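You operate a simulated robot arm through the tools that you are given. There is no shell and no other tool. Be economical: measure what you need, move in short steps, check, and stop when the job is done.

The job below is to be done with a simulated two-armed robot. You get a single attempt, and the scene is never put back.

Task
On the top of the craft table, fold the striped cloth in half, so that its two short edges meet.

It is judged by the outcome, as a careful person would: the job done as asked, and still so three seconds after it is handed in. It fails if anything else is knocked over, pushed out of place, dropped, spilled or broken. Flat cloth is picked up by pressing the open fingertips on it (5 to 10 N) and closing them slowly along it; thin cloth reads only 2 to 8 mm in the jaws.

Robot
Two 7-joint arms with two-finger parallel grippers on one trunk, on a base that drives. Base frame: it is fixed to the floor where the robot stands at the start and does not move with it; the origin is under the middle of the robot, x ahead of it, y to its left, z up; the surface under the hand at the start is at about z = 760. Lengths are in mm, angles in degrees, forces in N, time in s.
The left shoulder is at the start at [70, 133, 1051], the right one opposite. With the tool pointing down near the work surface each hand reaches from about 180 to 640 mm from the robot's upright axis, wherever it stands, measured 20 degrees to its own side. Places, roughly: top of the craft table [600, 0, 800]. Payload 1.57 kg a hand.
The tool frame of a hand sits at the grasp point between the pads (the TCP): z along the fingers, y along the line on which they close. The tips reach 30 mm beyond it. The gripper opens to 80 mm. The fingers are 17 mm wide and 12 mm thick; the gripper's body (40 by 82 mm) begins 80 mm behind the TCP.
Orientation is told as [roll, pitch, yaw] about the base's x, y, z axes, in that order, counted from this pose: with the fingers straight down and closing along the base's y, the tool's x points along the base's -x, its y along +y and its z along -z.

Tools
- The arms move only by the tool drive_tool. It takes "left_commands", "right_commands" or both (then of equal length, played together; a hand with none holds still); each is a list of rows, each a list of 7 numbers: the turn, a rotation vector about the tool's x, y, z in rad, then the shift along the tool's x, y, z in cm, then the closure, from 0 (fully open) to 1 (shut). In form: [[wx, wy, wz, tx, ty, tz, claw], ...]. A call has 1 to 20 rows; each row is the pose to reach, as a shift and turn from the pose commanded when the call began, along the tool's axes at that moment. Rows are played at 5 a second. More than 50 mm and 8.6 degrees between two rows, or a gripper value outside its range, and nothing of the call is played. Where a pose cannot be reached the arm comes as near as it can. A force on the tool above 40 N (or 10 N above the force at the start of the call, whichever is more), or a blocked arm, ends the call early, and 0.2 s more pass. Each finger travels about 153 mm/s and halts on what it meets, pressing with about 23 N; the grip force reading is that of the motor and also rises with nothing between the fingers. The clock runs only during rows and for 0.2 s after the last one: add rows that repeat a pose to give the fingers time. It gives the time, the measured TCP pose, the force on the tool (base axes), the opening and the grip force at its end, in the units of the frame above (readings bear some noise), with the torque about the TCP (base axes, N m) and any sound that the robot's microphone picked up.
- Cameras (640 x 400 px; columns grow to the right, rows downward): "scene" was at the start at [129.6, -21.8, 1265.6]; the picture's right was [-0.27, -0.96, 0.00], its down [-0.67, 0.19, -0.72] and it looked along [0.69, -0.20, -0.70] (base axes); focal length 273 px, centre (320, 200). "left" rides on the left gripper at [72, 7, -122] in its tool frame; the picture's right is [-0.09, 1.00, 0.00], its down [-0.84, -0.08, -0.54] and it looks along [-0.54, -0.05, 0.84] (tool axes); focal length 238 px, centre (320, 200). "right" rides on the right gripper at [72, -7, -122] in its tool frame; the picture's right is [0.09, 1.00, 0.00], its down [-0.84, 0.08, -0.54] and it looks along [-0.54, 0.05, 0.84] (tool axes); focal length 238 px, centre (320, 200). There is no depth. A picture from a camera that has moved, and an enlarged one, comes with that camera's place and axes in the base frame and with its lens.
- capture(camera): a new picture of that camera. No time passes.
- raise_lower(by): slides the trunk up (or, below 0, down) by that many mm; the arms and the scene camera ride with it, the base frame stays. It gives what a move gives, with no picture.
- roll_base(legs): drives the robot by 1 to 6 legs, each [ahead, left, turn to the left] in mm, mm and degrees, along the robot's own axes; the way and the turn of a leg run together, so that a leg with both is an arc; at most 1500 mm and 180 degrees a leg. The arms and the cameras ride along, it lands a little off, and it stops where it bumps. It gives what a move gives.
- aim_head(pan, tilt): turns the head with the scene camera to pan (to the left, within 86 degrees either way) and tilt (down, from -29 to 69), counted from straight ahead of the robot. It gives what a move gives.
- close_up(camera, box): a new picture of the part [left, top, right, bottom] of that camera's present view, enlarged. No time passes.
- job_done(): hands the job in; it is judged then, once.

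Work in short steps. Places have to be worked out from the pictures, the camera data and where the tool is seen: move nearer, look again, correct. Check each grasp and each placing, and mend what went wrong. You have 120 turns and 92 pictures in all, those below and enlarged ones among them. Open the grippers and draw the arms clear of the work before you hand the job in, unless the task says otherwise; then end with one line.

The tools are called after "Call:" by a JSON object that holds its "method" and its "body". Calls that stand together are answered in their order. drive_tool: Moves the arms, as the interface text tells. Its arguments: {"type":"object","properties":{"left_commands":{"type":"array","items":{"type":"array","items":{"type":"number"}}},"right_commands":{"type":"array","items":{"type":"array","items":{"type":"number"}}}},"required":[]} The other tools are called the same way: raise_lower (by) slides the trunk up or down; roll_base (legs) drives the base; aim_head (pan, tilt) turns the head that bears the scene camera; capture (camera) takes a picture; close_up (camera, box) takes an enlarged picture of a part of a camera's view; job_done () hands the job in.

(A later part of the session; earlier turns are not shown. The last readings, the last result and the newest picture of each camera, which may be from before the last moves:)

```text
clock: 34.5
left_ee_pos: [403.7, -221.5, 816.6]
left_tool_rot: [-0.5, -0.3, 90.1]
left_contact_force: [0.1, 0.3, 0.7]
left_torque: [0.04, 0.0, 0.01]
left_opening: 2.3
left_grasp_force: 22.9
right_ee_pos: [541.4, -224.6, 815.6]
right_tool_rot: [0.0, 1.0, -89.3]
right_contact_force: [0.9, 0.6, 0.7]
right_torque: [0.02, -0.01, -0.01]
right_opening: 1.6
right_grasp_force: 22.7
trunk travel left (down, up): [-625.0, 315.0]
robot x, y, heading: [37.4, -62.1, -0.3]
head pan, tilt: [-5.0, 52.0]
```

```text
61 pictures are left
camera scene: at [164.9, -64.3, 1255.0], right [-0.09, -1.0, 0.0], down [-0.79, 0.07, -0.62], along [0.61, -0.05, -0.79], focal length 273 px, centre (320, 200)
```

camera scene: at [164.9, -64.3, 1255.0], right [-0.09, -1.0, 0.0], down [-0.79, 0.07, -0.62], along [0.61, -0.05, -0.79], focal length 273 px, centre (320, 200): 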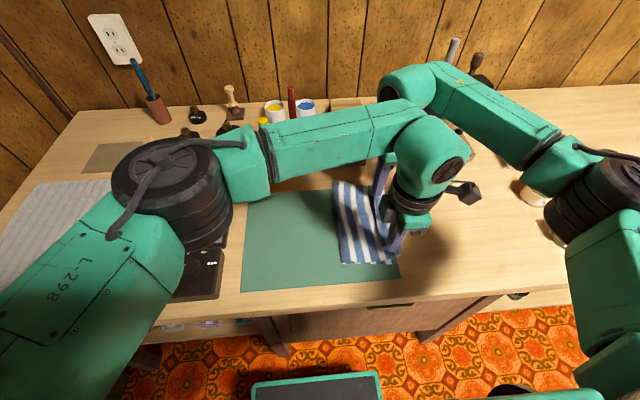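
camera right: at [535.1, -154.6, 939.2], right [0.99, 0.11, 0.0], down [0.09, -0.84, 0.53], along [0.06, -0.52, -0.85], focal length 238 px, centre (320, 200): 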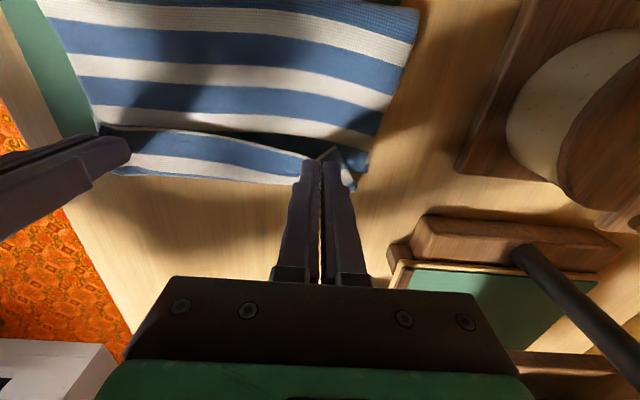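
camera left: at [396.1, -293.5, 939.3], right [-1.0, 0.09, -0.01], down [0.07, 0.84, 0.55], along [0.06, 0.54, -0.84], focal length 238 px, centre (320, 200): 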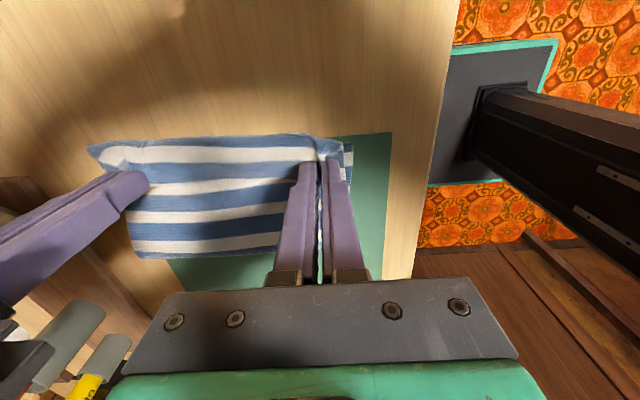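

Looks good: the edge sits just above the other short edge. I lower the last ~16 mm to light contact.

Call:
{"method": "drive_tool", "body": {"left_commands": [[0, 0, 0, 0.1, 0, 0.6, 1], [0, 0, 0, 0.2, 0, 1.2, 1], [0, 0, 0, 0.3, 0, 1.7, 1], [0, 0, 0, 0.3, 0, 1.7, 1]], "right_commands": [[0, 0, 0, -0.2, 0, 0.6, 1], [0, 0, 0, -0.4, 0, 1.2, 1], [0, 0, 0, -0.5, 0, 1.7, 1], [0, 0, 0, -0.5, 0, 1.7, 1]]}}

Call:
{"method": "capture", "body": {"camera": "left"}}

Call:
{"method": "capture", "body": {"camera": "right"}}

```text
clock: 35.5
left_ee_pos: [403.5, -225.1, 800.4]
left_tool_rot: [-0.6, -0.2, 90.1]
left_contact_force: [-0.5, 0.0, 1.0]
left_torque: [0.01, 0.0, 0.01]
left_opening: 1.9
left_grasp_force: 23.1
right_ee_pos: [541.5, -230.5, 799.5]
right_tool_rot: [0.1, 1.0, -89.3]
right_contact_force: [0.8, 0.3, 3.1]
right_torque: [0.04, -0.02, -0.02]
right_opening: 1.7
right_grasp_force: 22.9
trunk travel left (down, up): [-625.0, 315.0]
robot x, y, heading: [39.3, -57.5, 0.1]
head pan, tilt: [-5.0, 52.0]
```

```text
60 pictures are left
camera left: at [395.5, -296.4, 923.5], right [-1.0, 0.09, -0.01], down [0.07, 0.84, 0.55], along [0.06, 0.54, -0.84], focal length 238 px, centre (320, 200)
```

left: 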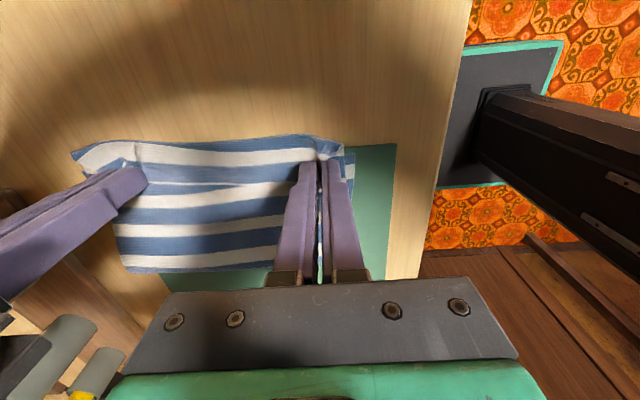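

```text
59 pictures are left
camera right: at [535.2, -159.8, 922.8], right [0.99, 0.1, 0.0], down [0.09, -0.84, 0.53], along [0.06, -0.52, -0.85], focal length 238 px, centre (320, 200)
```

right: 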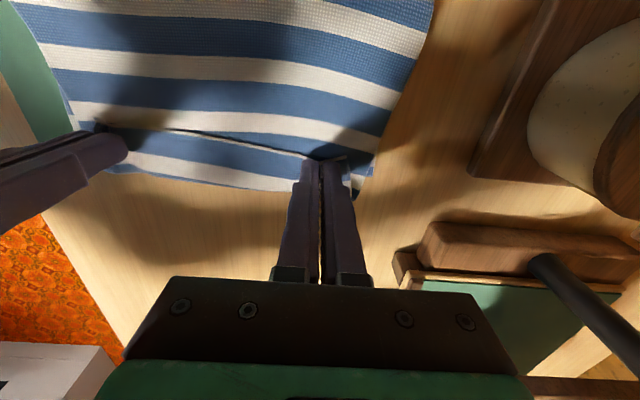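

Light contact reached. I open both fingers a little, slowly, then raise 60 mm straight up and inspect.

Call:
{"method": "drive_tool", "body": {"left_commands": [[0, 0, 0, 0, 0, 0, 0.95], [0, 0, 0, 0, 0, 0, 0.9], [0, 0, 0, 0, 0, 0, 0.85], [0, 0, 0, 0, 0, 0, 0.8], [0, 0, 0, 0, 0, -0.5, 0.8], [0, 0, 0, 0, 0, -1.5, 0.8], [0, 0, 0, 0, 0, -3, 0.8], [0, 0, 0, 0, 0, -6, 0.8], [0, 0, 0, 0, 0, -6, 0.8]], "right_commands": [[0, 0, 0, 0, 0, 0, 0.95], [0, 0, 0, 0, 0, 0, 0.9], [0, 0, 0, 0, 0, 0, 0.85], [0, 0, 0, 0, 0, 0, 0.8], [0, 0, 0, 0, 0, -0.5, 0.8], [0, 0, 0, 0, 0, -1.5, 0.8], [0, 0, 0, 0, 0, -3, 0.8], [0, 0, 0, 0, 0, -6, 0.8], [0, 0, 0, 0, 0, -6, 0.8]]}}

Call:
{"method": "capture", "body": {"camera": "left"}}

Call:
{"method": "capture", "body": {"camera": "right"}}

```text
clock: 37.5
left_ee_pos: [401.1, -225.1, 862.7]
left_tool_rot: [-0.5, -0.1, 90.0]
left_contact_force: [0.4, 0.9, 0.8]
left_torque: [-0.04, 0.02, -0.03]
left_opening: 15.9
left_grasp_force: 0.2
right_ee_pos: [541.3, -232.2, 858.5]
right_tool_rot: [0.0, 1.0, -89.4]
right_contact_force: [0.1, -1.1, 0.7]
right_torque: [-0.01, 0.02, 0.01]
right_opening: 15.9
right_grasp_force: 0.0
trunk travel left (down, up): [-625.0, 315.0]
robot x, y, heading: [37.2, -58.8, 0.1]
head pan, tilt: [-5.0, 52.0]
```

```text
58 pictures are left
camera left: at [394.1, -297.2, 983.6], right [-1.0, 0.09, -0.01], down [0.07, 0.83, 0.55], along [0.06, 0.54, -0.84], focal length 238 px, centre (320, 200)
```

left: 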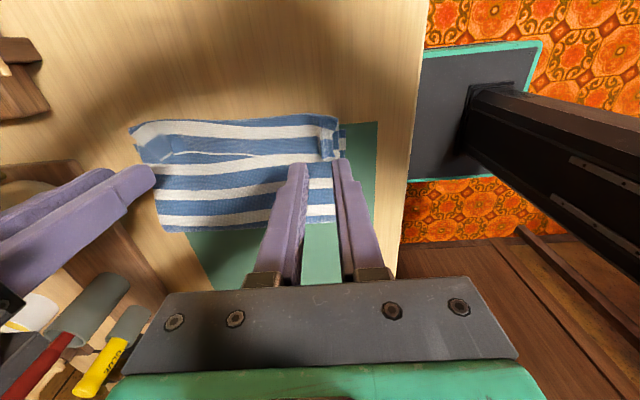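

```text
57 pictures are left
camera right: at [535.0, -161.2, 981.9], right [0.99, 0.1, 0.0], down [0.09, -0.84, 0.53], along [0.06, -0.52, -0.85], focal length 238 px, centre (320, 200)
```

right: 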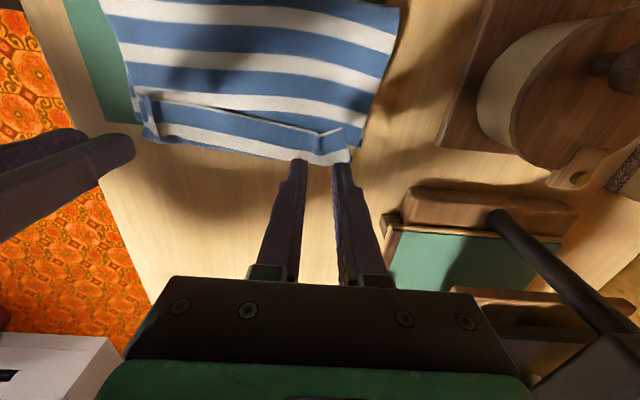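

As I suspected, the edge lies turned back on top as a ~25 mm cuff. I zoom in to see both layers.

Call:
{"method": "close_up", "body": {"camera": "left", "box": [110, 90, 390, 265]}}

Call:
{"method": "close_up", "body": {"camera": "right", "box": [90, 0, 410, 200]}}

```text
2.29 times, centred on (250, 178) of left
camera zoom: at [394.1, -297.2, 983.6], right [-1.0, 0.09, -0.01], down [0.07, 0.83, 0.55], along [0.06, 0.54, -0.84], focal length 545 px, centre (480, 251)
```

zoom: 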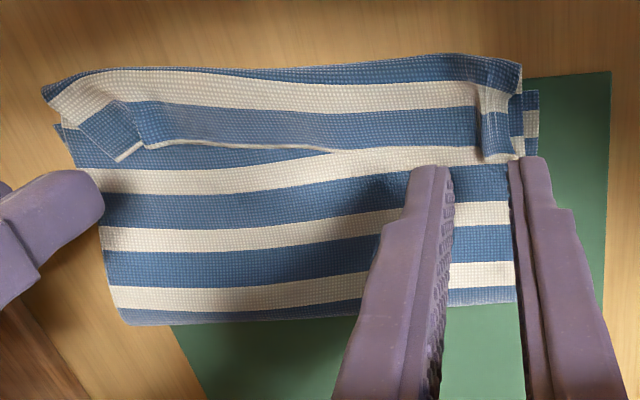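

```text
2.00 times, centred on (250, 100) of right
camera zoom: at [535.0, -161.2, 981.9], right [0.99, 0.1, 0.0], down [0.09, -0.84, 0.53], along [0.06, -0.52, -0.85], focal length 477 px, centre (460, 400)
```

zoom: 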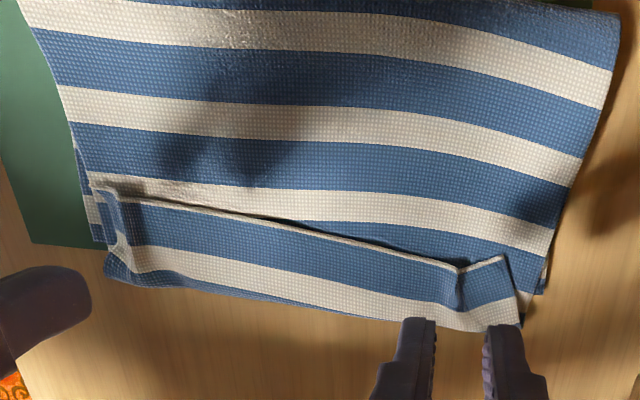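

The bottom short edge is at y≈−230; the top layer overshoots with its edge turned back at y≈−207…−222, and the fold line sits at −130 (should be ≈ −95). The pinch ridges still stand up at (405,−207) and (542,−222), so I'll re-grip just the edge there. I align the hands above first.

Call:
{"method": "drive_tool", "body": {"left_commands": [[0, 0, 0, -1, -0.2, 1, 0.67], [0, 0, 0, -1.9, -0.3, 2.5, 0.67], [0, 0, 0, -1.9, -0.3, 4.0, 0.67], [0, 0, 0, -1.9, -0.3, 4.0, 0.67]], "right_commands": [[0, 0, 0, 0.5, 0, 1, 0.67], [0, 0, 0, 1.1, 0, 2.5, 0.67], [0, 0, 0, 1.1, 0, 3.6, 0.67], [0, 0, 0, 1.1, 0, 3.6, 0.67]]}}

Call:
{"method": "close_up", "body": {"camera": "left", "box": [60, 90, 380, 290]}}

Call:
{"method": "close_up", "body": {"camera": "right", "box": [60, 40, 380, 240]}}

```text
clock: 38.5
left_ee_pos: [406.0, -204.3, 821.8]
left_tool_rot: [-0.5, -0.3, 90.3]
left_contact_force: [1.0, 0.2, -0.1]
left_torque: [-0.02, 0.0, 0.01]
left_opening: 26.3
left_grasp_force: 0.1
right_ee_pos: [541.9, -218.0, 823.3]
right_tool_rot: [0.0, 1.0, -89.3]
right_contact_force: [-0.4, 1.0, 0.6]
right_torque: [0.01, 0.01, -0.01]
right_opening: 26.2
right_grasp_force: 0.1
trunk travel left (down, up): [-625.0, 315.0]
robot x, y, heading: [37.8, -55.7, 0.0]
head pan, tilt: [-5.0, 52.0]
```

```text
2.00 times, centred on (220, 190) of left
camera zoom: at [398.7, -276.6, 942.8], right [-1.0, 0.09, -0.01], down [0.07, 0.84, 0.55], along [0.06, 0.54, -0.84], focal length 477 px, centre (520, 220)
```

zoom: 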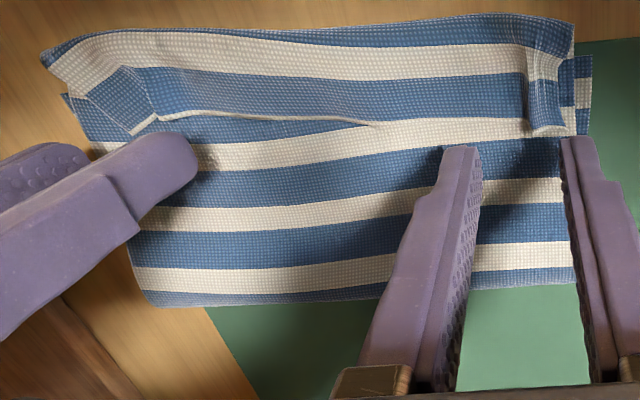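

```text
2.00 times, centred on (220, 140) of right
camera zoom: at [535.3, -148.4, 946.5], right [0.99, 0.1, 0.0], down [0.09, -0.84, 0.53], along [0.06, -0.52, -0.85], focal length 477 px, centre (520, 320)
```

zoom: 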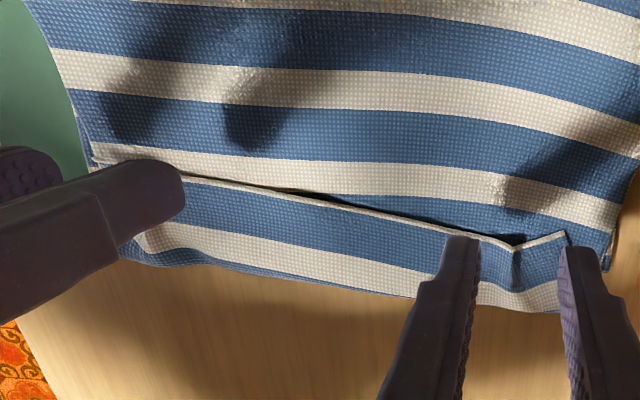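

Near edge at about y −210, far ridge at (542, −219). I shift the left hand 4 mm right, lower both until tips are just on the cuff, and close around the ridges.

Call:
{"method": "drive_tool", "body": {"left_commands": [[0, 0, 0, 0.3, 0.3, 1, 0.67], [0, 0, 0, 0.4, 0.3, 1.7, 0.67], [0, 0, 0, 0.4, 0.3, 2.1, 0.67], [0, 0, 0, 0.4, 0.3, 2.1, 0.72], [0, 0, 0, 0.4, 0.3, 2.1, 0.78], [0, 0, 0, 0.4, 0.3, 2.1, 0.84], [0, 0, 0, 0.4, 0.3, 2.1, 0.9], [0, 0, 0, 0.4, 0.3, 2.1, 0.96], [0, 0, 0, 0.4, 0.3, 2.1, 1], [0, 0, 0, 0.4, 0.3, 2.1, 1]], "right_commands": [[0, 0, 0, 0, 0, 1, 0.67], [0, 0, 0, -0.1, 0, 1.7, 0.67], [0, 0, 0, -0.1, 0, 2.1, 0.67], [0, 0, 0, -0.1, 0, 2.1, 0.72], [0, 0, 0, -0.1, 0, 2.1, 0.78], [0, 0, 0, -0.1, 0, 2.1, 0.84], [0, 0, 0, -0.1, 0, 2.1, 0.9], [0, 0, 0, -0.1, 0, 2.1, 0.96], [0, 0, 0, -0.1, 0, 2.1, 1], [0, 0, 0, -0.1, 0, 2.1, 1]]}}

Call:
{"method": "close_up", "body": {"camera": "left", "box": [60, 90, 380, 290]}}

Call:
{"method": "close_up", "body": {"camera": "right", "box": [60, 40, 380, 240]}}

```text
clock: 40.7
left_ee_pos: [406.0, -210.4, 800.9]
left_tool_rot: [-0.5, -0.2, 90.1]
left_contact_force: [-0.1, -1.0, -1.1]
left_torque: [-0.02, 0.01, -0.01]
left_opening: 2.0
left_grasp_force: 22.9
right_ee_pos: [541.5, -219.8, 801.9]
right_tool_rot: [0.0, 1.0, -89.3]
right_contact_force: [-1.3, 0.2, 0.5]
right_torque: [0.01, 0.01, 0.02]
right_opening: 1.3
right_grasp_force: 23.1
trunk travel left (down, up): [-625.0, 315.0]
robot x, y, heading: [41.3, -58.6, 0.2]
head pan, tilt: [-5.0, 52.0]
```

```text
2.00 times, centred on (220, 190) of left
camera zoom: at [396.4, -281.8, 922.0], right [-1.0, 0.09, -0.01], down [0.07, 0.84, 0.55], along [0.06, 0.54, -0.84], focal length 477 px, centre (520, 220)
```

zoom: 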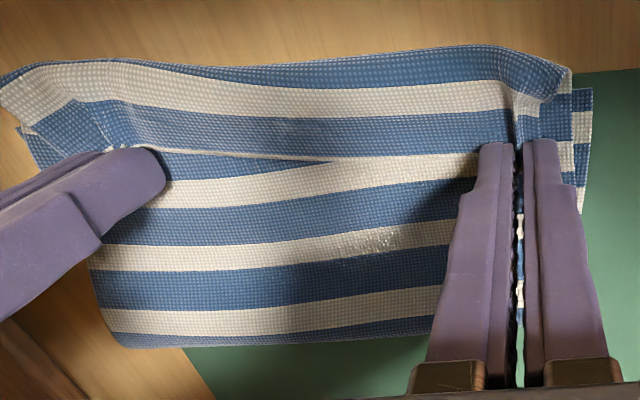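

```text
2.00 times, centred on (220, 140) of right
camera zoom: at [535.2, -149.0, 925.3], right [0.99, 0.1, 0.0], down [0.09, -0.84, 0.53], along [0.06, -0.52, -0.85], focal length 477 px, centre (520, 320)
```

zoom: 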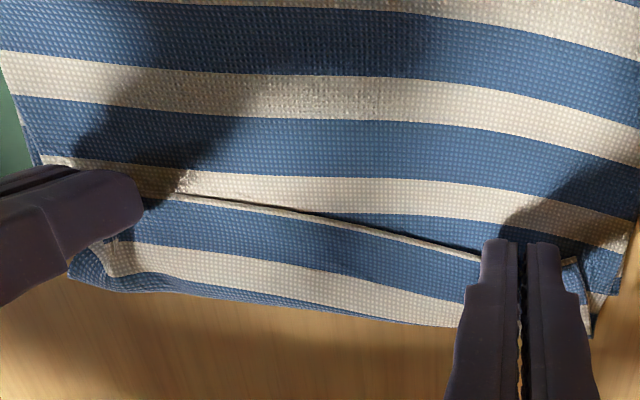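

Both read ~1.5–2 mm in the jaws. I lift both 60 mm and check that only the edge is held.

Call:
{"method": "drive_tool", "body": {"left_commands": [[0, 0, 0, 0, 0, -1, 1], [0, 0, 0, 0, 0, -2, 1], [0, 0, 0, 0, 0, -3, 1], [0, 0, 0, 0, 0, -4, 1], [0, 0, 0, 0, 0, -5, 1], [0, 0, 0, 0, 0, -6, 1], [0, 0, 0, 0, 0, -6, 1]], "right_commands": [[0, 0, 0, 0, 0, -1, 1], [0, 0, 0, 0, 0, -2, 1], [0, 0, 0, 0, 0, -3, 1], [0, 0, 0, 0, 0, -4, 1], [0, 0, 0, 0, 0, -5, 1], [0, 0, 0, 0, 0, -6, 1], [0, 0, 0, 0, 0, -6, 1]]}}

Call:
{"method": "capture", "body": {"camera": "left"}}

Call:
{"method": "capture", "body": {"camera": "right"}}

```text
clock: 42.3
left_ee_pos: [403.3, -210.1, 859.4]
left_tool_rot: [-0.6, -0.2, 90.1]
left_contact_force: [0.5, 0.0, -0.2]
left_torque: [0.01, -0.02, 0.03]
left_opening: 2.0
left_grasp_force: 23.4
right_ee_pos: [542.5, -220.4, 861.2]
right_tool_rot: [-0.2, 1.0, -89.3]
right_contact_force: [0.8, 0.9, -0.5]
right_torque: [0.05, 0.04, -0.02]
right_opening: 1.3
right_grasp_force: 22.8
trunk travel left (down, up): [-625.0, 315.0]
robot x, y, heading: [39.7, -57.4, -0.1]
head pan, tilt: [-5.0, 52.0]
```

```text
50 pictures are left
camera left: at [395.3, -282.1, 982.2], right [-1.0, 0.09, -0.01], down [0.07, 0.84, 0.55], along [0.06, 0.54, -0.84], focal length 238 px, centre (320, 200)
```

left: 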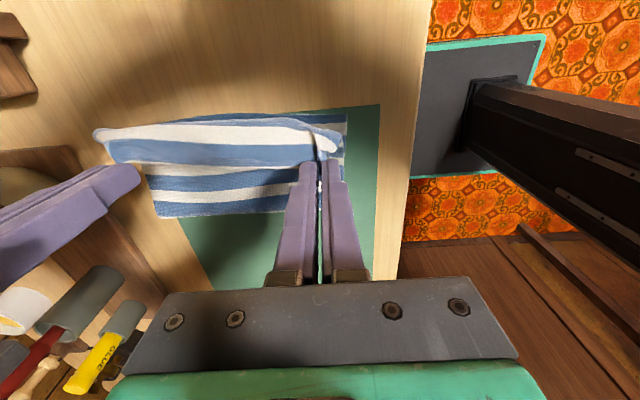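

```text
49 pictures are left
camera right: at [535.2, -150.2, 985.4], right [0.99, 0.1, 0.0], down [0.09, -0.84, 0.53], along [0.06, -0.52, -0.85], focal length 238 px, centre (320, 200)
```

right: 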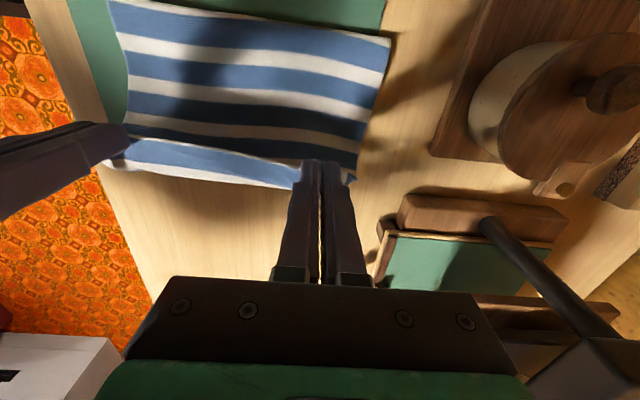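

Only the edge is held. I bring it back to the top of the arc (y≈−98, 125 mm up) so the fold line returns to the middle.

Call:
{"method": "drive_tool", "body": {"left_commands": [[0, 0, 0, -1.3, 0, -1.3, 1], [0, 0, 0, -2.7, 0, -2.5, 1], [0, 0, 0, -4.1, 0, -3.6, 1], [0, 0, 0, -5.5, 0, -4.5, 1], [0, 0, 0, -7, 0, -5.2, 1], [0, 0, 0, -8.5, 0, -5.7, 1], [0, 0, 0, -10, 0, -6, 1], [0, 0, 0, -11.2, 0, -6.2, 1], [0, 0, 0, -11.2, 0, -6.2, 1]], "right_commands": [[0, 0, 0, 1.4, 0, -1.3, 1], [0, 0, 0, 2.9, 0, -2.5, 1], [0, 0, 0, 4.4, 0, -3.6, 1], [0, 0, 0, 5.9, 0, -4.5, 1], [0, 0, 0, 7.5, 0, -5.2, 1], [0, 0, 0, 9.1, 0, -5.7, 1], [0, 0, 0, 10.7, 0, -6, 1], [0, 0, 0, 12.2, 0, -6.2, 1], [0, 0, 0, 12.2, 0, -6.2, 1]]}}

Call:
{"method": "capture", "body": {"camera": "left"}}

Call:
{"method": "capture", "body": {"camera": "right"}}

Call:
{"method": "capture", "body": {"camera": "scene"}}

```text
clock: 44.3
left_ee_pos: [402.2, -98.0, 922.4]
left_tool_rot: [-0.5, -0.2, 90.1]
left_contact_force: [-0.4, -0.3, 0.1]
left_torque: [0.0, 0.0, 0.0]
left_opening: 2.0
left_grasp_force: 23.1
right_ee_pos: [538.3, -100.6, 926.9]
right_tool_rot: [0.0, 1.0, -89.3]
right_contact_force: [0.7, 1.1, 0.0]
right_torque: [0.01, 0.06, -0.01]
right_opening: 1.3
right_grasp_force: 22.8
trunk travel left (down, up): [-625.0, 315.0]
robot x, y, heading: [36.3, -60.7, -0.2]
head pan, tilt: [-5.0, 52.0]
```

```text
48 pictures are left
camera left: at [395.5, -169.8, 1044.1], right [-1.0, 0.09, -0.01], down [0.07, 0.83, 0.55], along [0.06, 0.54, -0.84], focal length 238 px, centre (320, 200)
```

left: 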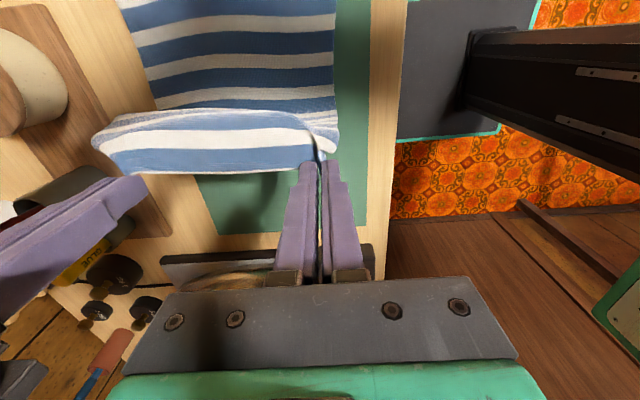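

```text
47 pictures are left
camera right: at [532.5, -29.5, 1049.9], right [0.99, 0.1, 0.0], down [0.09, -0.85, 0.53], along [0.06, -0.52, -0.85], focal length 238 px, centre (320, 200)
```

right: 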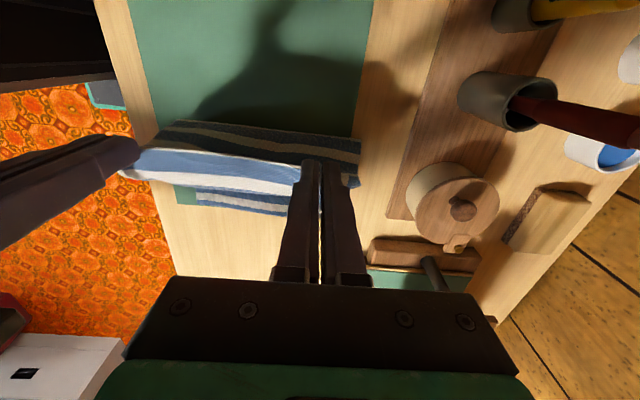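

```text
46 pictures are left
camera scene: at [164.9, -65.4, 1255.0], right [-0.09, -1.0, 0.0], down [-0.79, 0.07, -0.62], along [0.61, -0.05, -0.79], focal length 273 px, centre (320, 200)
```

scene: 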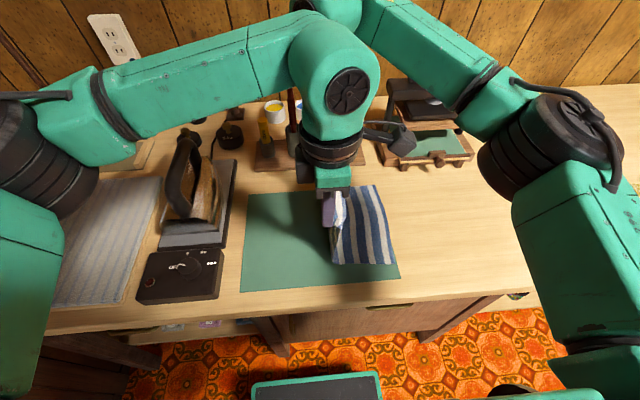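

The fold line is back near the middle. Now I lay it down on a tauter arc (radius ~127 mm) to 22 mm height, then check.

Call:
{"method": "drive_tool", "body": {"left_commands": [[0, 0, 0, 1.6, 0, 0.1, 1], [0, 0, 0, 3.2, 0, 0.4, 1], [0, 0, 0, 4.7, 0, 0.9, 1], [0, 0, 0, 6.2, 0, 1.7, 1], [0, 0, 0, 7.6, 0, 2.6, 1], [0, 0, 0, 8.9, 0, 3.7, 1], [0, 0, 0, 10, 0, 5, 1], [0, 0, 0, 10.9, 0, 6.4, 1], [0, 0, 0, 11.8, 0, 8.4, 1], [0, 0, 0, 12.4, 0, 10.5, 1], [0, 0, 0, 12.4, 0, 10.5, 1]], "right_commands": [[0, 0, 0, -1.5, 0, 0.3, 1], [0, 0, 0, -2.9, 0, 0.8, 1], [0, 0, 0, -4.4, 0, 1.3, 1], [0, 0, 0, -5.9, 0, 2.1, 1], [0, 0, 0, -7.3, 0, 3, 1], [0, 0, 0, -8.7, 0, 4.1, 1], [0, 0, 0, -9.8, 0, 5.4, 1], [0, 0, 0, -10.8, 0, 6.8, 1], [0, 0, 0, -11.7, 0, 8.8, 1], [0, 0, 0, -12.3, 0, 10.9, 1], [0, 0, 0, -12.3, 0, 10.9, 1]]}}

Call:
{"method": "capture", "body": {"camera": "left"}}

Call:
{"method": "capture", "body": {"camera": "right"}}

```text
clock: 46.7
left_ee_pos: [401.9, -222.2, 817.4]
left_tool_rot: [-0.7, -0.2, 90.1]
left_contact_force: [0.9, -0.2, -0.2]
left_torque: [-0.01, -0.02, 0.01]
left_opening: 2.2
left_grasp_force: 22.9
right_ee_pos: [542.4, -219.7, 815.3]
right_tool_rot: [0.0, 1.0, -89.3]
right_contact_force: [0.3, -0.6, -0.1]
right_torque: [0.0, 0.02, 0.01]
right_opening: 0.7
right_grasp_force: 23.2
trunk travel left (down, up): [-625.0, 315.0]
robot x, y, heading: [39.7, -61.5, 0.0]
head pan, tilt: [-5.0, 52.0]
```

```text
45 pictures are left
camera left: at [394.1, -293.2, 939.5], right [-1.0, 0.09, -0.01], down [0.07, 0.84, 0.55], along [0.06, 0.54, -0.84], focal length 238 px, centre (320, 200)
```

left: 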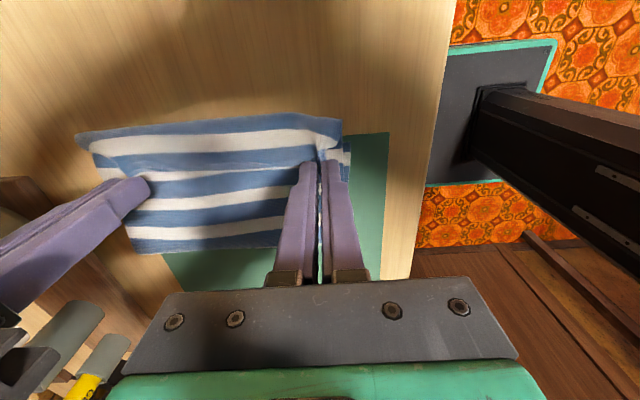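

```text
44 pictures are left
camera right: at [535.5, -148.8, 938.8], right [0.99, 0.1, 0.0], down [0.09, -0.84, 0.53], along [0.06, -0.52, -0.85], focal length 238 px, centre (320, 200)
```

right: 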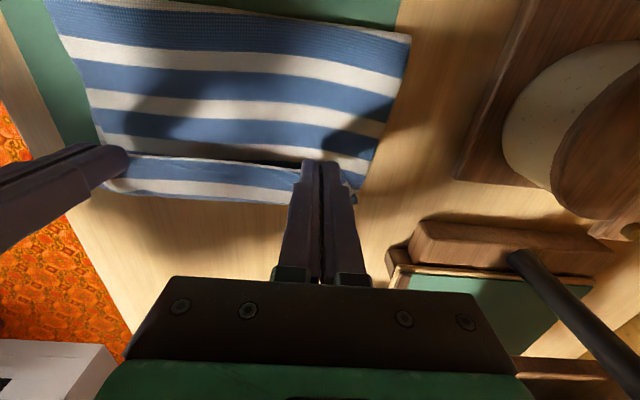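

The cuff loop persists because the vertical pinch keeps the tail facing left. I'll go back to the top of the arc, then release with a rightward swing so the end flops over outward.

Call:
{"method": "drive_tool", "body": {"left_commands": [[0, 0, 0, -0.6, 0, -2.1, 1], [0, 0, 0, -1.5, 0, -4.1, 1], [0, 0, 0, -3.5, 0, -6.8, 1], [0, 0, 0, -6.2, 0, -8.8, 1], [0, 0, 0, -9.2, 0, -10.1, 1], [0, 0, 0, -12.4, 0, -10.5, 1], [0, 0, 0, -12.4, 0, -10.5, 1]], "right_commands": [[0, 0, 0, 0.6, 0, -2.1, 1], [0, 0, 0, 1.5, 0, -4.1, 1], [0, 0, 0, 3.5, 0, -6.8, 1], [0, 0, 0, 6.2, 0, -8.8, 1], [0, 0, 0, 9.2, 0, -10.1, 1], [0, 0, 0, 12.4, 0, -10.5, 1], [0, 0, 0, 12.4, 0, -10.5, 1]]}}

Call:
{"method": "capture", "body": {"camera": "left"}}

Call:
{"method": "capture", "body": {"camera": "right"}}

```text
clock: 48.3
left_ee_pos: [400.3, -99.2, 924.0]
left_tool_rot: [-0.5, -0.4, 90.0]
left_contact_force: [0.6, -0.6, -0.4]
left_torque: [0.04, -0.07, 0.0]
left_opening: 1.8
left_grasp_force: 22.8
right_ee_pos: [539.3, -99.3, 922.0]
right_tool_rot: [-0.1, 1.1, -89.3]
right_contact_force: [-1.1, -1.0, -0.6]
right_torque: [0.05, -0.02, -0.01]
right_opening: 0.6
right_grasp_force: 22.6
trunk travel left (down, up): [-625.0, 315.0]
robot x, y, heading: [40.2, -56.7, -0.5]
head pan, tilt: [-5.0, 52.0]
```

```text
43 pictures are left
camera left: at [392.9, -171.1, 1045.8], right [-1.0, 0.09, -0.01], down [0.07, 0.83, 0.55], along [0.06, 0.54, -0.84], focal length 238 px, centre (320, 200)
```

left: 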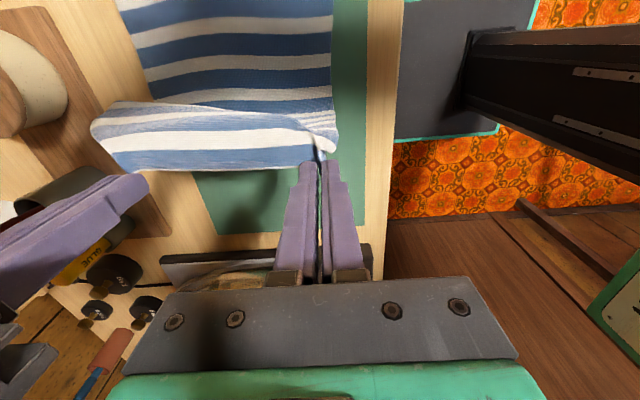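

```text
42 pictures are left
camera right: at [533.3, -29.6, 1045.5], right [0.99, 0.1, 0.0], down [0.09, -0.85, 0.53], along [0.06, -0.52, -0.85], focal length 238 px, centre (320, 200)
```

right: 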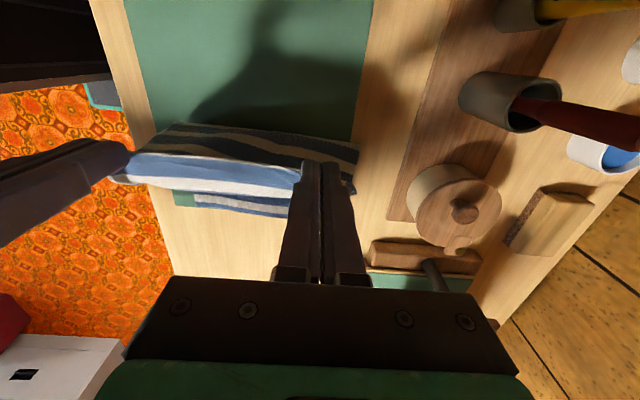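

Both still hold. Now I raise to take out slack, swing right, and release in motion while rising clear.

Call:
{"method": "drive_tool", "body": {"left_commands": [[0, 0, 0, 0, 0, -0.8, 1], [0, 0, 0, 0, 0, -1.2, 1], [0, 0, 0, 2, 0, -1.1, 1], [0, 0, 0, 6, 0, -0.4, 1], [0, 0, 0, 10, 0, -0.4, 0.7], [0, 0, 0, 12.5, 0, -2.5, 0.5], [0, 0, 0, 12.5, 0, -5, 0.5], [0, 0, 0, 12.5, 0, -5, 0.5], [0, 0, 0, 12.5, 0, -5, 0.5]], "right_commands": [[0, 0, 0, 0, 0, -0.8, 1], [0, 0, 0, 0, 0, -1.2, 1], [0, 0, 0, -2, 0, -1.1, 1], [0, 0, 0, -6, 0, -0.4, 1], [0, 0, 0, -10, 0, -0.4, 0.7], [0, 0, 0, -12.5, 0, -2.5, 0.5], [0, 0, 0, -12.5, 0, -5, 0.5], [0, 0, 0, -12.5, 0, -5, 0.5], [0, 0, 0, -12.5, 0, -5, 0.5]]}}

Call:
{"method": "capture", "body": {"camera": "left"}}

Call:
{"method": "capture", "body": {"camera": "right"}}

```text
clock: 50.3
left_ee_pos: [403.1, -222.3, 971.2]
left_tool_rot: [-0.5, -0.2, 90.1]
left_contact_force: [0.3, -0.1, 0.1]
left_torque: [0.01, 0.0, 0.01]
left_opening: 40.2
left_grasp_force: 0.1
right_ee_pos: [543.9, -225.2, 971.8]
right_tool_rot: [0.0, 1.0, -89.3]
right_contact_force: [0.5, 0.2, -0.2]
right_torque: [0.03, -0.02, -0.06]
right_opening: 39.8
right_grasp_force: 0.0
trunk travel left (down, up): [-625.0, 315.0]
robot x, y, heading: [39.7, -58.8, 0.1]
head pan, tilt: [-5.0, 52.0]
```

```text
41 pictures are left
camera left: at [395.2, -294.7, 1093.6], right [-1.0, 0.09, -0.01], down [0.07, 0.83, 0.55], along [0.06, 0.54, -0.84], focal length 238 px, centre (320, 200)
```

left: 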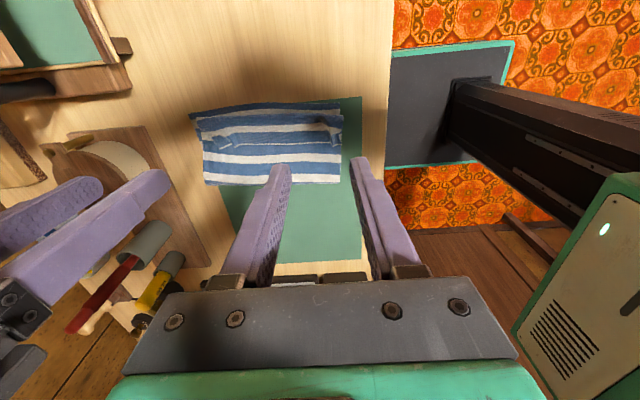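

```text
40 pictures are left
camera right: at [537.1, -155.1, 1094.5], right [0.99, 0.1, 0.0], down [0.09, -0.84, 0.53], along [0.06, -0.52, -0.85], focal length 238 px, centre (320, 200)
```

right: 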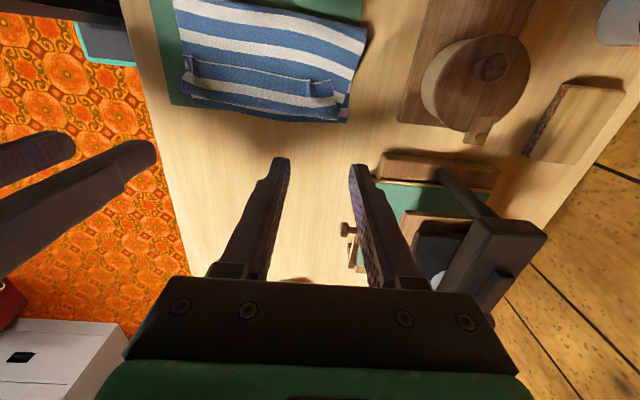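

The cuff is still turned back, but now sits further in. Zooming for geometry.

Call:
{"method": "close_up", "body": {"camera": "left", "box": [170, 80, 370, 205]}}

Call:
{"method": "close_up", "body": {"camera": "right", "box": [160, 0, 380, 138]}}

```text
3.20 times, centred on (270, 142) of left
camera zoom: at [395.2, -294.7, 1093.6], right [-1.0, 0.09, -0.01], down [0.07, 0.83, 0.55], along [0.06, 0.54, -0.84], focal length 763 px, centre (480, 384)
```

zoom: 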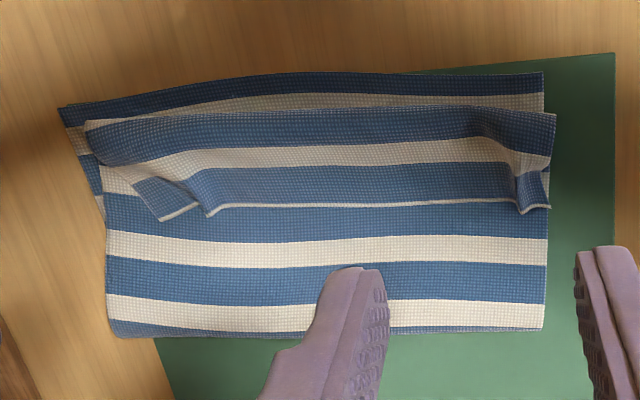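

```text
2.90 times, centred on (270, 69) of right
camera zoom: at [537.1, -155.1, 1094.5], right [0.99, 0.1, 0.0], down [0.09, -0.84, 0.53], along [0.06, -0.52, -0.85], focal length 691 px, centre (465, 580)
```

zoom: 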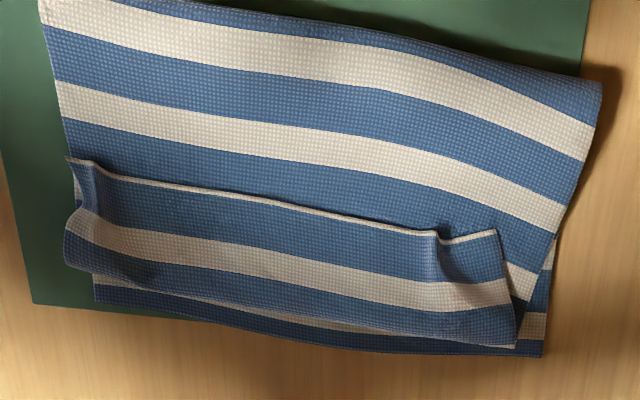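

The loop needs the tools to rotate with the cloth. I'll move the base 150 mm right so both arms can tilt there, then re-grip the edge tilted one way and lay it down tilted the other way.

Call:
{"method": "roll_base", "body": {"legs": [[0, -150, 0]]}}

Call:
{"method": "aim_head", "body": {"pan": 5, "tilt": 52}}

Call:
{"method": "capture", "body": {"camera": "scene"}}

```text
clock: 51.7
left_ee_pos: [403.5, -371.3, 972.5]
left_tool_rot: [-0.5, -0.3, 90.2]
left_contact_force: [0.1, -0.6, 0.0]
left_torque: [-0.01, -0.01, 0.0]
left_opening: 40.1
left_grasp_force: 0.1
right_ee_pos: [545.9, -373.7, 971.1]
right_tool_rot: [0.0, 0.9, -89.2]
right_contact_force: [-0.3, 0.6, -0.9]
right_torque: [0.02, -0.04, -0.01]
right_opening: 40.0
right_grasp_force: 0.0
trunk travel left (down, up): [-625.0, 315.0]
robot x, y, heading: [39.3, -205.6, 0.2]
head pan, tilt: [-5.0, 52.0]
```

```text
clock: 52.4
left_ee_pos: [403.7, -372.1, 972.0]
left_tool_rot: [-0.5, -0.2, 90.2]
left_contact_force: [0.8, 0.0, 0.3]
left_torque: [-0.04, 0.0, 0.01]
left_opening: 40.2
left_grasp_force: 0.0
right_ee_pos: [544.9, -375.5, 970.2]
right_tool_rot: [0.0, 1.0, -89.1]
right_contact_force: [0.1, -0.2, -1.2]
right_torque: [-0.01, 0.0, 0.0]
right_opening: 40.0
right_grasp_force: 0.0
trunk travel left (down, up): [-625.0, 315.0]
robot x, y, heading: [40.5, -205.9, 0.2]
head pan, tilt: [5.0, 52.0]
```

```text
37 pictures are left
camera scene: at [165.1, -201.9, 1255.0], right [0.09, -1.0, 0.0], down [-0.79, -0.07, -0.62], along [0.61, 0.05, -0.79], focal length 273 px, centre (320, 200)
```

scene: 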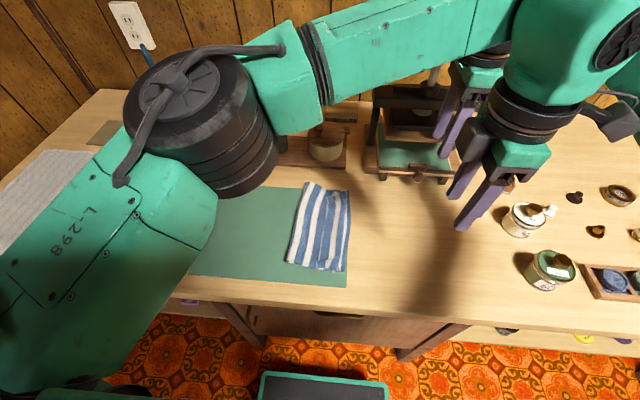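

Cuff ridges lie at roughly (393,−177) near and (529,−188) far; bottom edge at y≈−230. I bring both hands over them with a −28° tilt (hands leaning left), still ~50 mm up.

Call:
{"method": "drive_tool", "body": {"left_commands": [[0, 0, 0, -3, 0.2, 1, 0.6], [0, 0.1, 0, -6, 0.4, 3, 0.6], [0, 0.2, 0, -9, 0.6, 5, 0.6], [0, 0.3, 0, -12.5, 0.8, 7, 0.6], [0, 0.4, 0, -16, 1, 9, 0.6], [0, 0.5, 0, -19, 1.1, 10.5, 0.6], [0, 0.5, 0, -21, 1.1, 12, 0.6], [0, 0.5, 0, -21, 1.1, 12, 0.6]], "right_commands": [[0, 0, 0, 3, -0.2, 1, 0.6], [0, -0.1, 0, 6, -0.5, 3, 0.6], [0, -0.2, 0, 9, -0.8, 5, 0.6], [0, -0.3, 0, 12.5, -1.1, 7, 0.6], [0, -0.4, 0, 15.5, -1.4, 9, 0.6], [0, -0.5, 0, 18, -1.6, 10.5, 0.6], [0, -0.5, 0, 20.2, -1.6, 12, 0.6], [0, -0.5, 0, 20.2, -1.6, 12, 0.6]]}}

Call:
{"method": "capture", "body": {"camera": "left"}}

Call:
{"method": "capture", "body": {"camera": "right"}}

```text
clock: 54.2
left_ee_pos: [392.2, -162.8, 850.9]
left_tool_rot: [-0.6, 28.4, 89.9]
left_contact_force: [0.5, 0.5, 0.8]
left_torque: [0.02, -0.02, 0.02]
left_opening: 32.0
left_grasp_force: 0.0
right_ee_pos: [524.9, -170.5, 853.8]
right_tool_rot: [0.0, -27.6, -89.2]
right_contact_force: [-0.3, -0.3, 0.7]
right_torque: [0.01, -0.01, 0.0]
right_opening: 31.9
right_grasp_force: 0.0
trunk travel left (down, up): [-625.0, 315.0]
robot x, y, heading: [37.8, -209.8, 0.1]
head pan, tilt: [5.0, 52.0]
```

```text
36 pictures are left
camera left: at [385.0, -167.7, 993.3], right [-1.0, 0.08, -0.05], down [0.07, 0.99, 0.08], along [0.06, 0.07, -1.0], focal length 238 px, centre (320, 200)
```

left: 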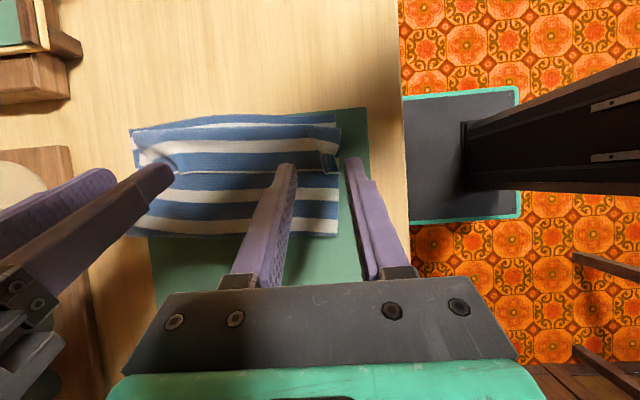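

```text
35 pictures are left
camera right: at [517.7, -50.0, 928.9], right [0.99, 0.1, -0.04], down [0.08, -0.49, 0.87], along [0.06, -0.87, -0.49], focal length 238 px, centre (320, 200)
```

right: 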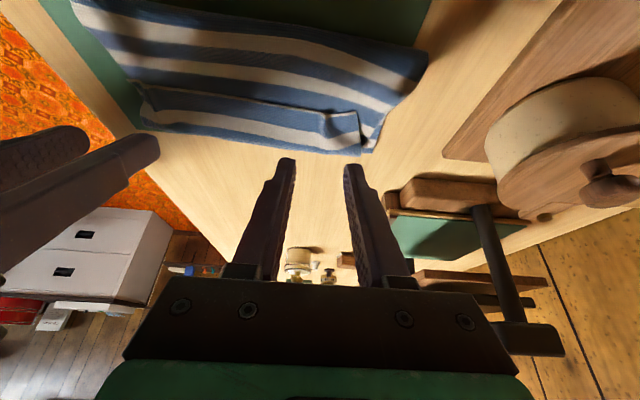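

Call:
{"method": "close_up", "body": {"camera": "left", "box": [110, 100, 370, 262]}}

Call:
{"method": "close_up", "body": {"camera": "right", "box": [110, 50, 430, 250]}}

```text
2.46 times, centred on (240, 181) of left
camera zoom: at [385.0, -167.7, 993.3], right [-1.0, 0.08, -0.05], down [0.07, 0.99, 0.08], along [0.06, 0.07, -1.0], focal length 587 px, centre (517, 247)
```

zoom: 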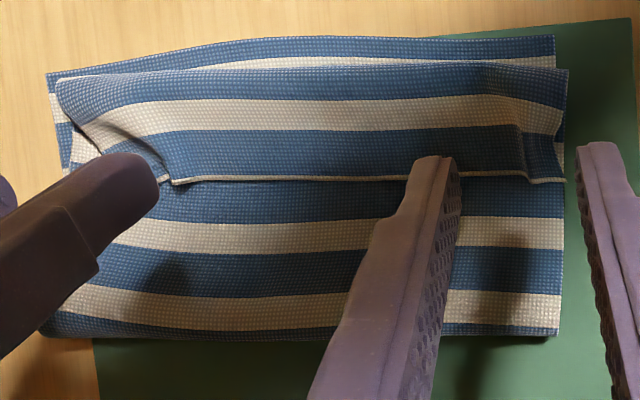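

```text
2.00 times, centred on (270, 150) of right
camera zoom: at [517.7, -50.0, 928.9], right [0.99, 0.1, -0.04], down [0.08, -0.49, 0.87], along [0.06, -0.87, -0.49], focal length 477 px, centre (420, 300)
```

zoom: 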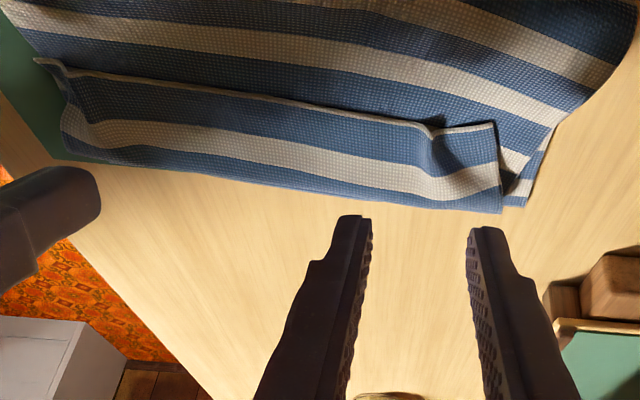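

Edge: near ridge (392,−177), far ridge (526,−186). I lower both along base z to just touching, tips overlapping only the last ~8 mm of the edge.

Call:
{"method": "drive_tool", "body": {"left_commands": [[0, 0, 0, -0.8, 0, 1.55, 0.6], [0, 0, 0, -1.6, 0, 3.1, 0.6], [0, 0, 0, -2.1, 0, 4.2, 0.6], [0, 0, 0, -2.33, 0, 4.64, 0.6], [0, 0, 0, -2.33, 0, 4.64, 0.6]], "right_commands": [[0, 0, 0, 0.8, 0.1, 1.6, 0.6], [0, 0, 0, 1.7, 0.2, 3.3, 0.6], [0, 0, 0, 2.2, 0.2, 4.4, 0.6], [0, 0, 0, 2.47, 0.2, 4.9, 0.6], [0, 0, 0, 2.47, 0.2, 4.9, 0.6]]}}

Call:
{"method": "close_up", "body": {"camera": "left", "box": [60, 60, 400, 272]}}

Call:
{"method": "close_up", "body": {"camera": "right", "box": [110, 50, 430, 250]}}

```text
clock: 55.4
left_ee_pos: [392.7, -163.6, 799.5]
left_tool_rot: [-0.6, 28.5, 90.0]
left_contact_force: [0.3, -0.5, -0.4]
left_torque: [-0.01, -0.02, -0.01]
left_opening: 31.9
left_grasp_force: 0.1
right_ee_pos: [524.5, -173.1, 797.6]
right_tool_rot: [0.0, -27.6, -89.2]
right_contact_force: [-0.1, -0.1, -0.1]
right_torque: [0.0, 0.02, 0.0]
right_opening: 32.1
right_grasp_force: 0.0
trunk travel left (down, up): [-625.0, 315.0]
robot x, y, heading: [38.9, -207.3, 0.1]
head pan, tilt: [5.0, 52.0]
```

```text
1.88 times, centred on (230, 166) of left
camera zoom: at [385.1, -168.5, 941.9], right [-1.0, 0.08, -0.05], down [0.07, 0.99, 0.08], along [0.06, 0.07, -1.0], focal length 449 px, centre (489, 264)
```

zoom: 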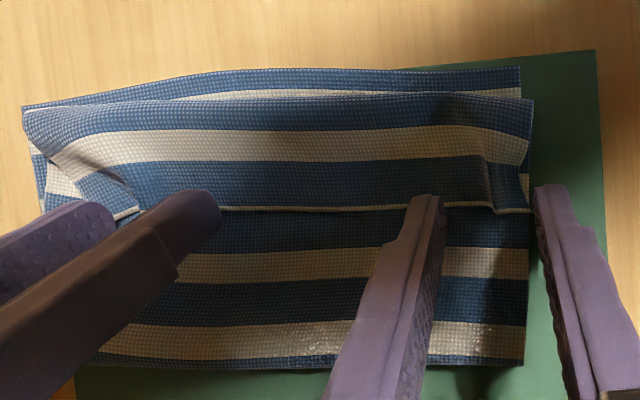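

```text
2.00 times, centred on (270, 150) of right
camera zoom: at [517.6, -52.2, 873.5], right [0.99, 0.1, -0.04], down [0.08, -0.49, 0.87], along [0.06, -0.87, -0.49], focal length 477 px, centre (420, 300)
```

zoom: 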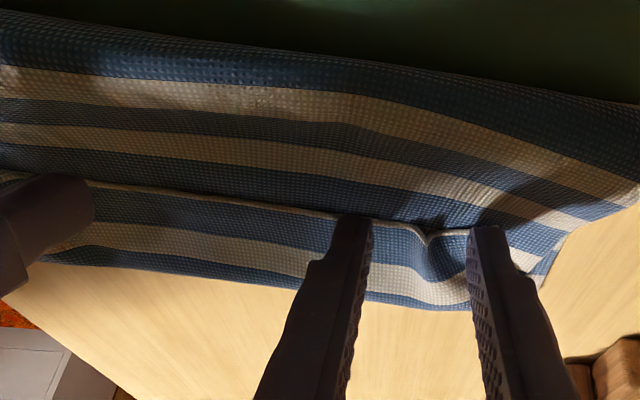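

Tips straddle both ridges. Down 2 mm more and close slowly.

Call:
{"method": "drive_tool", "body": {"left_commands": [[0, 0, 0, -0.1, 0, 0.2, 0.6], [0, 0, 0, -0.1, 0, 0.2, 0.66], [0, 0, 0, -0.1, 0, 0.2, 0.72], [0, 0, 0, -0.1, 0, 0.2, 0.78], [0, 0, 0, -0.1, 0, 0.2, 0.84], [0, 0, 0, -0.1, 0, 0.2, 0.9], [0, 0, 0, -0.1, 0, 0.2, 0.96], [0, 0, 0, -0.1, 0, 0.2, 1], [0, 0, 0, -0.1, 0, 0.2, 1]], "right_commands": [[0, 0, 0, 0.1, 0, 0.2, 0.6], [0, 0, 0, 0.1, 0, 0.2, 0.66], [0, 0, 0, 0.1, 0, 0.2, 0.72], [0, 0, 0, 0.1, 0, 0.2, 0.78], [0, 0, 0, 0.1, 0, 0.2, 0.84], [0, 0, 0, 0.1, 0, 0.2, 0.9], [0, 0, 0, 0.1, 0, 0.2, 0.96], [0, 0, 0, 0.1, 0, 0.2, 1], [0, 0, 0, 0.1, 0, 0.2, 1]]}}

```text
clock: 57.4
left_ee_pos: [393.1, -163.0, 798.2]
left_tool_rot: [-0.6, 28.5, 89.8]
left_contact_force: [-0.8, -0.5, 0.2]
left_torque: [-0.03, 0.0, 0.0]
left_opening: 2.1
left_grasp_force: 23.0
right_ee_pos: [525.3, -173.0, 797.6]
right_tool_rot: [0.1, -27.6, -89.3]
right_contact_force: [0.2, -0.3, 0.8]
right_torque: [0.02, 0.05, -0.02]
right_opening: 1.8
right_grasp_force: 23.0
trunk travel left (down, up): [-625.0, 315.0]
robot x, y, heading: [40.9, -205.5, 0.0]
head pan, tilt: [5.0, 52.0]
```

Both hold. I lift and swing the edge up while rotating the tools from −28° through vertical.

Call:
{"method": "drive_tool", "body": {"left_commands": [[0, 0, 0, 0.95, 0, -1.76, 1], [0, 0, 0, 1.2, 0, -3.9, 1], [0, 0, 0, 1.27, 0, -6.14, 1], [0, 0, 0, 1.34, 0, -8.37, 1], [0, 0, 0, 1.58, 0, -10.29, 1], [0, -0.137, 0, 2.22, 0, -10.7, 1], [0, -0.277, 0, 2.95, 0, -10.78, 1], [0, -0.417, 0, 3.78, 0, -10.4, 1], [0, -0.557, 0, 4.64, 0, -9.84, 1], [0, -0.557, 0, 4.64, 0, -9.84, 1]], "right_commands": [[0, 0, 0, -0.95, 0, -1.76, 1], [0, 0, 0, -1.2, 0, -3.9, 1], [0, 0, 0, -1.27, 0, -6.14, 1], [0, 0, 0, -1.34, 0, -8.37, 1], [0, 0, 0, -1.58, 0, -10.29, 1], [0, 0.137, 0, -2.22, 0, -10.7, 1], [0, 0.277, 0, -2.95, 0, -10.78, 1], [0, 0.417, 0, -3.78, 0, -10.4, 1], [0, 0.557, 0, -4.64, 0, -9.84, 1], [0, 0.557, 0, -4.64, 0, -9.84, 1]]}}

Call:
{"method": "capture", "body": {"camera": "left"}}

Call:
{"method": "capture", "body": {"camera": "right"}}

```text
clock: 59.6
left_ee_pos: [392.6, -155.7, 907.0]
left_tool_rot: [-0.6, -3.5, 90.3]
left_contact_force: [0.1, 0.0, 0.2]
left_torque: [-0.05, -0.03, 0.0]
left_opening: 2.2
left_grasp_force: 22.8
right_ee_pos: [525.6, -166.8, 904.9]
right_tool_rot: [0.0, 4.2, -89.3]
right_contact_force: [-0.3, 0.7, -1.0]
right_torque: [-0.05, 0.01, 0.02]
right_opening: 1.8
right_grasp_force: 23.2
right hand out of reach, approached as far as the arm can: row 2, 3, 4, 5, 6
trunk travel left (down, up): [-625.0, 315.0]
robot x, y, heading: [41.0, -207.2, 0.2]
head pan, tilt: [5.0, 52.0]
```

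```text
30 pictures are left
camera left: at [384.3, -235.0, 1023.9], right [-1.0, 0.09, 0.0], down [0.07, 0.8, 0.59], along [0.06, 0.59, -0.81], focal length 238 px, centre (320, 200)
```

left: 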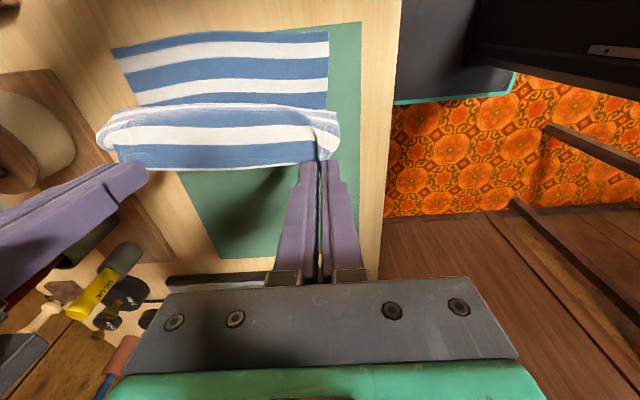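

```text
29 pictures are left
camera right: at [519.3, -103.1, 1032.7], right [0.99, 0.11, 0.01], down [0.09, -0.87, 0.48], along [0.06, -0.48, -0.88], focal length 238 px, centre (320, 200)
```

right: 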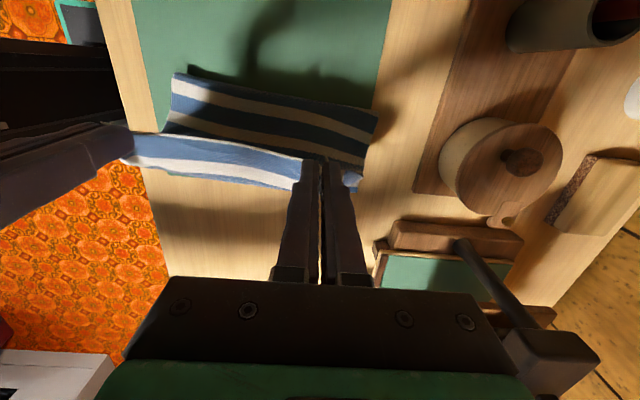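

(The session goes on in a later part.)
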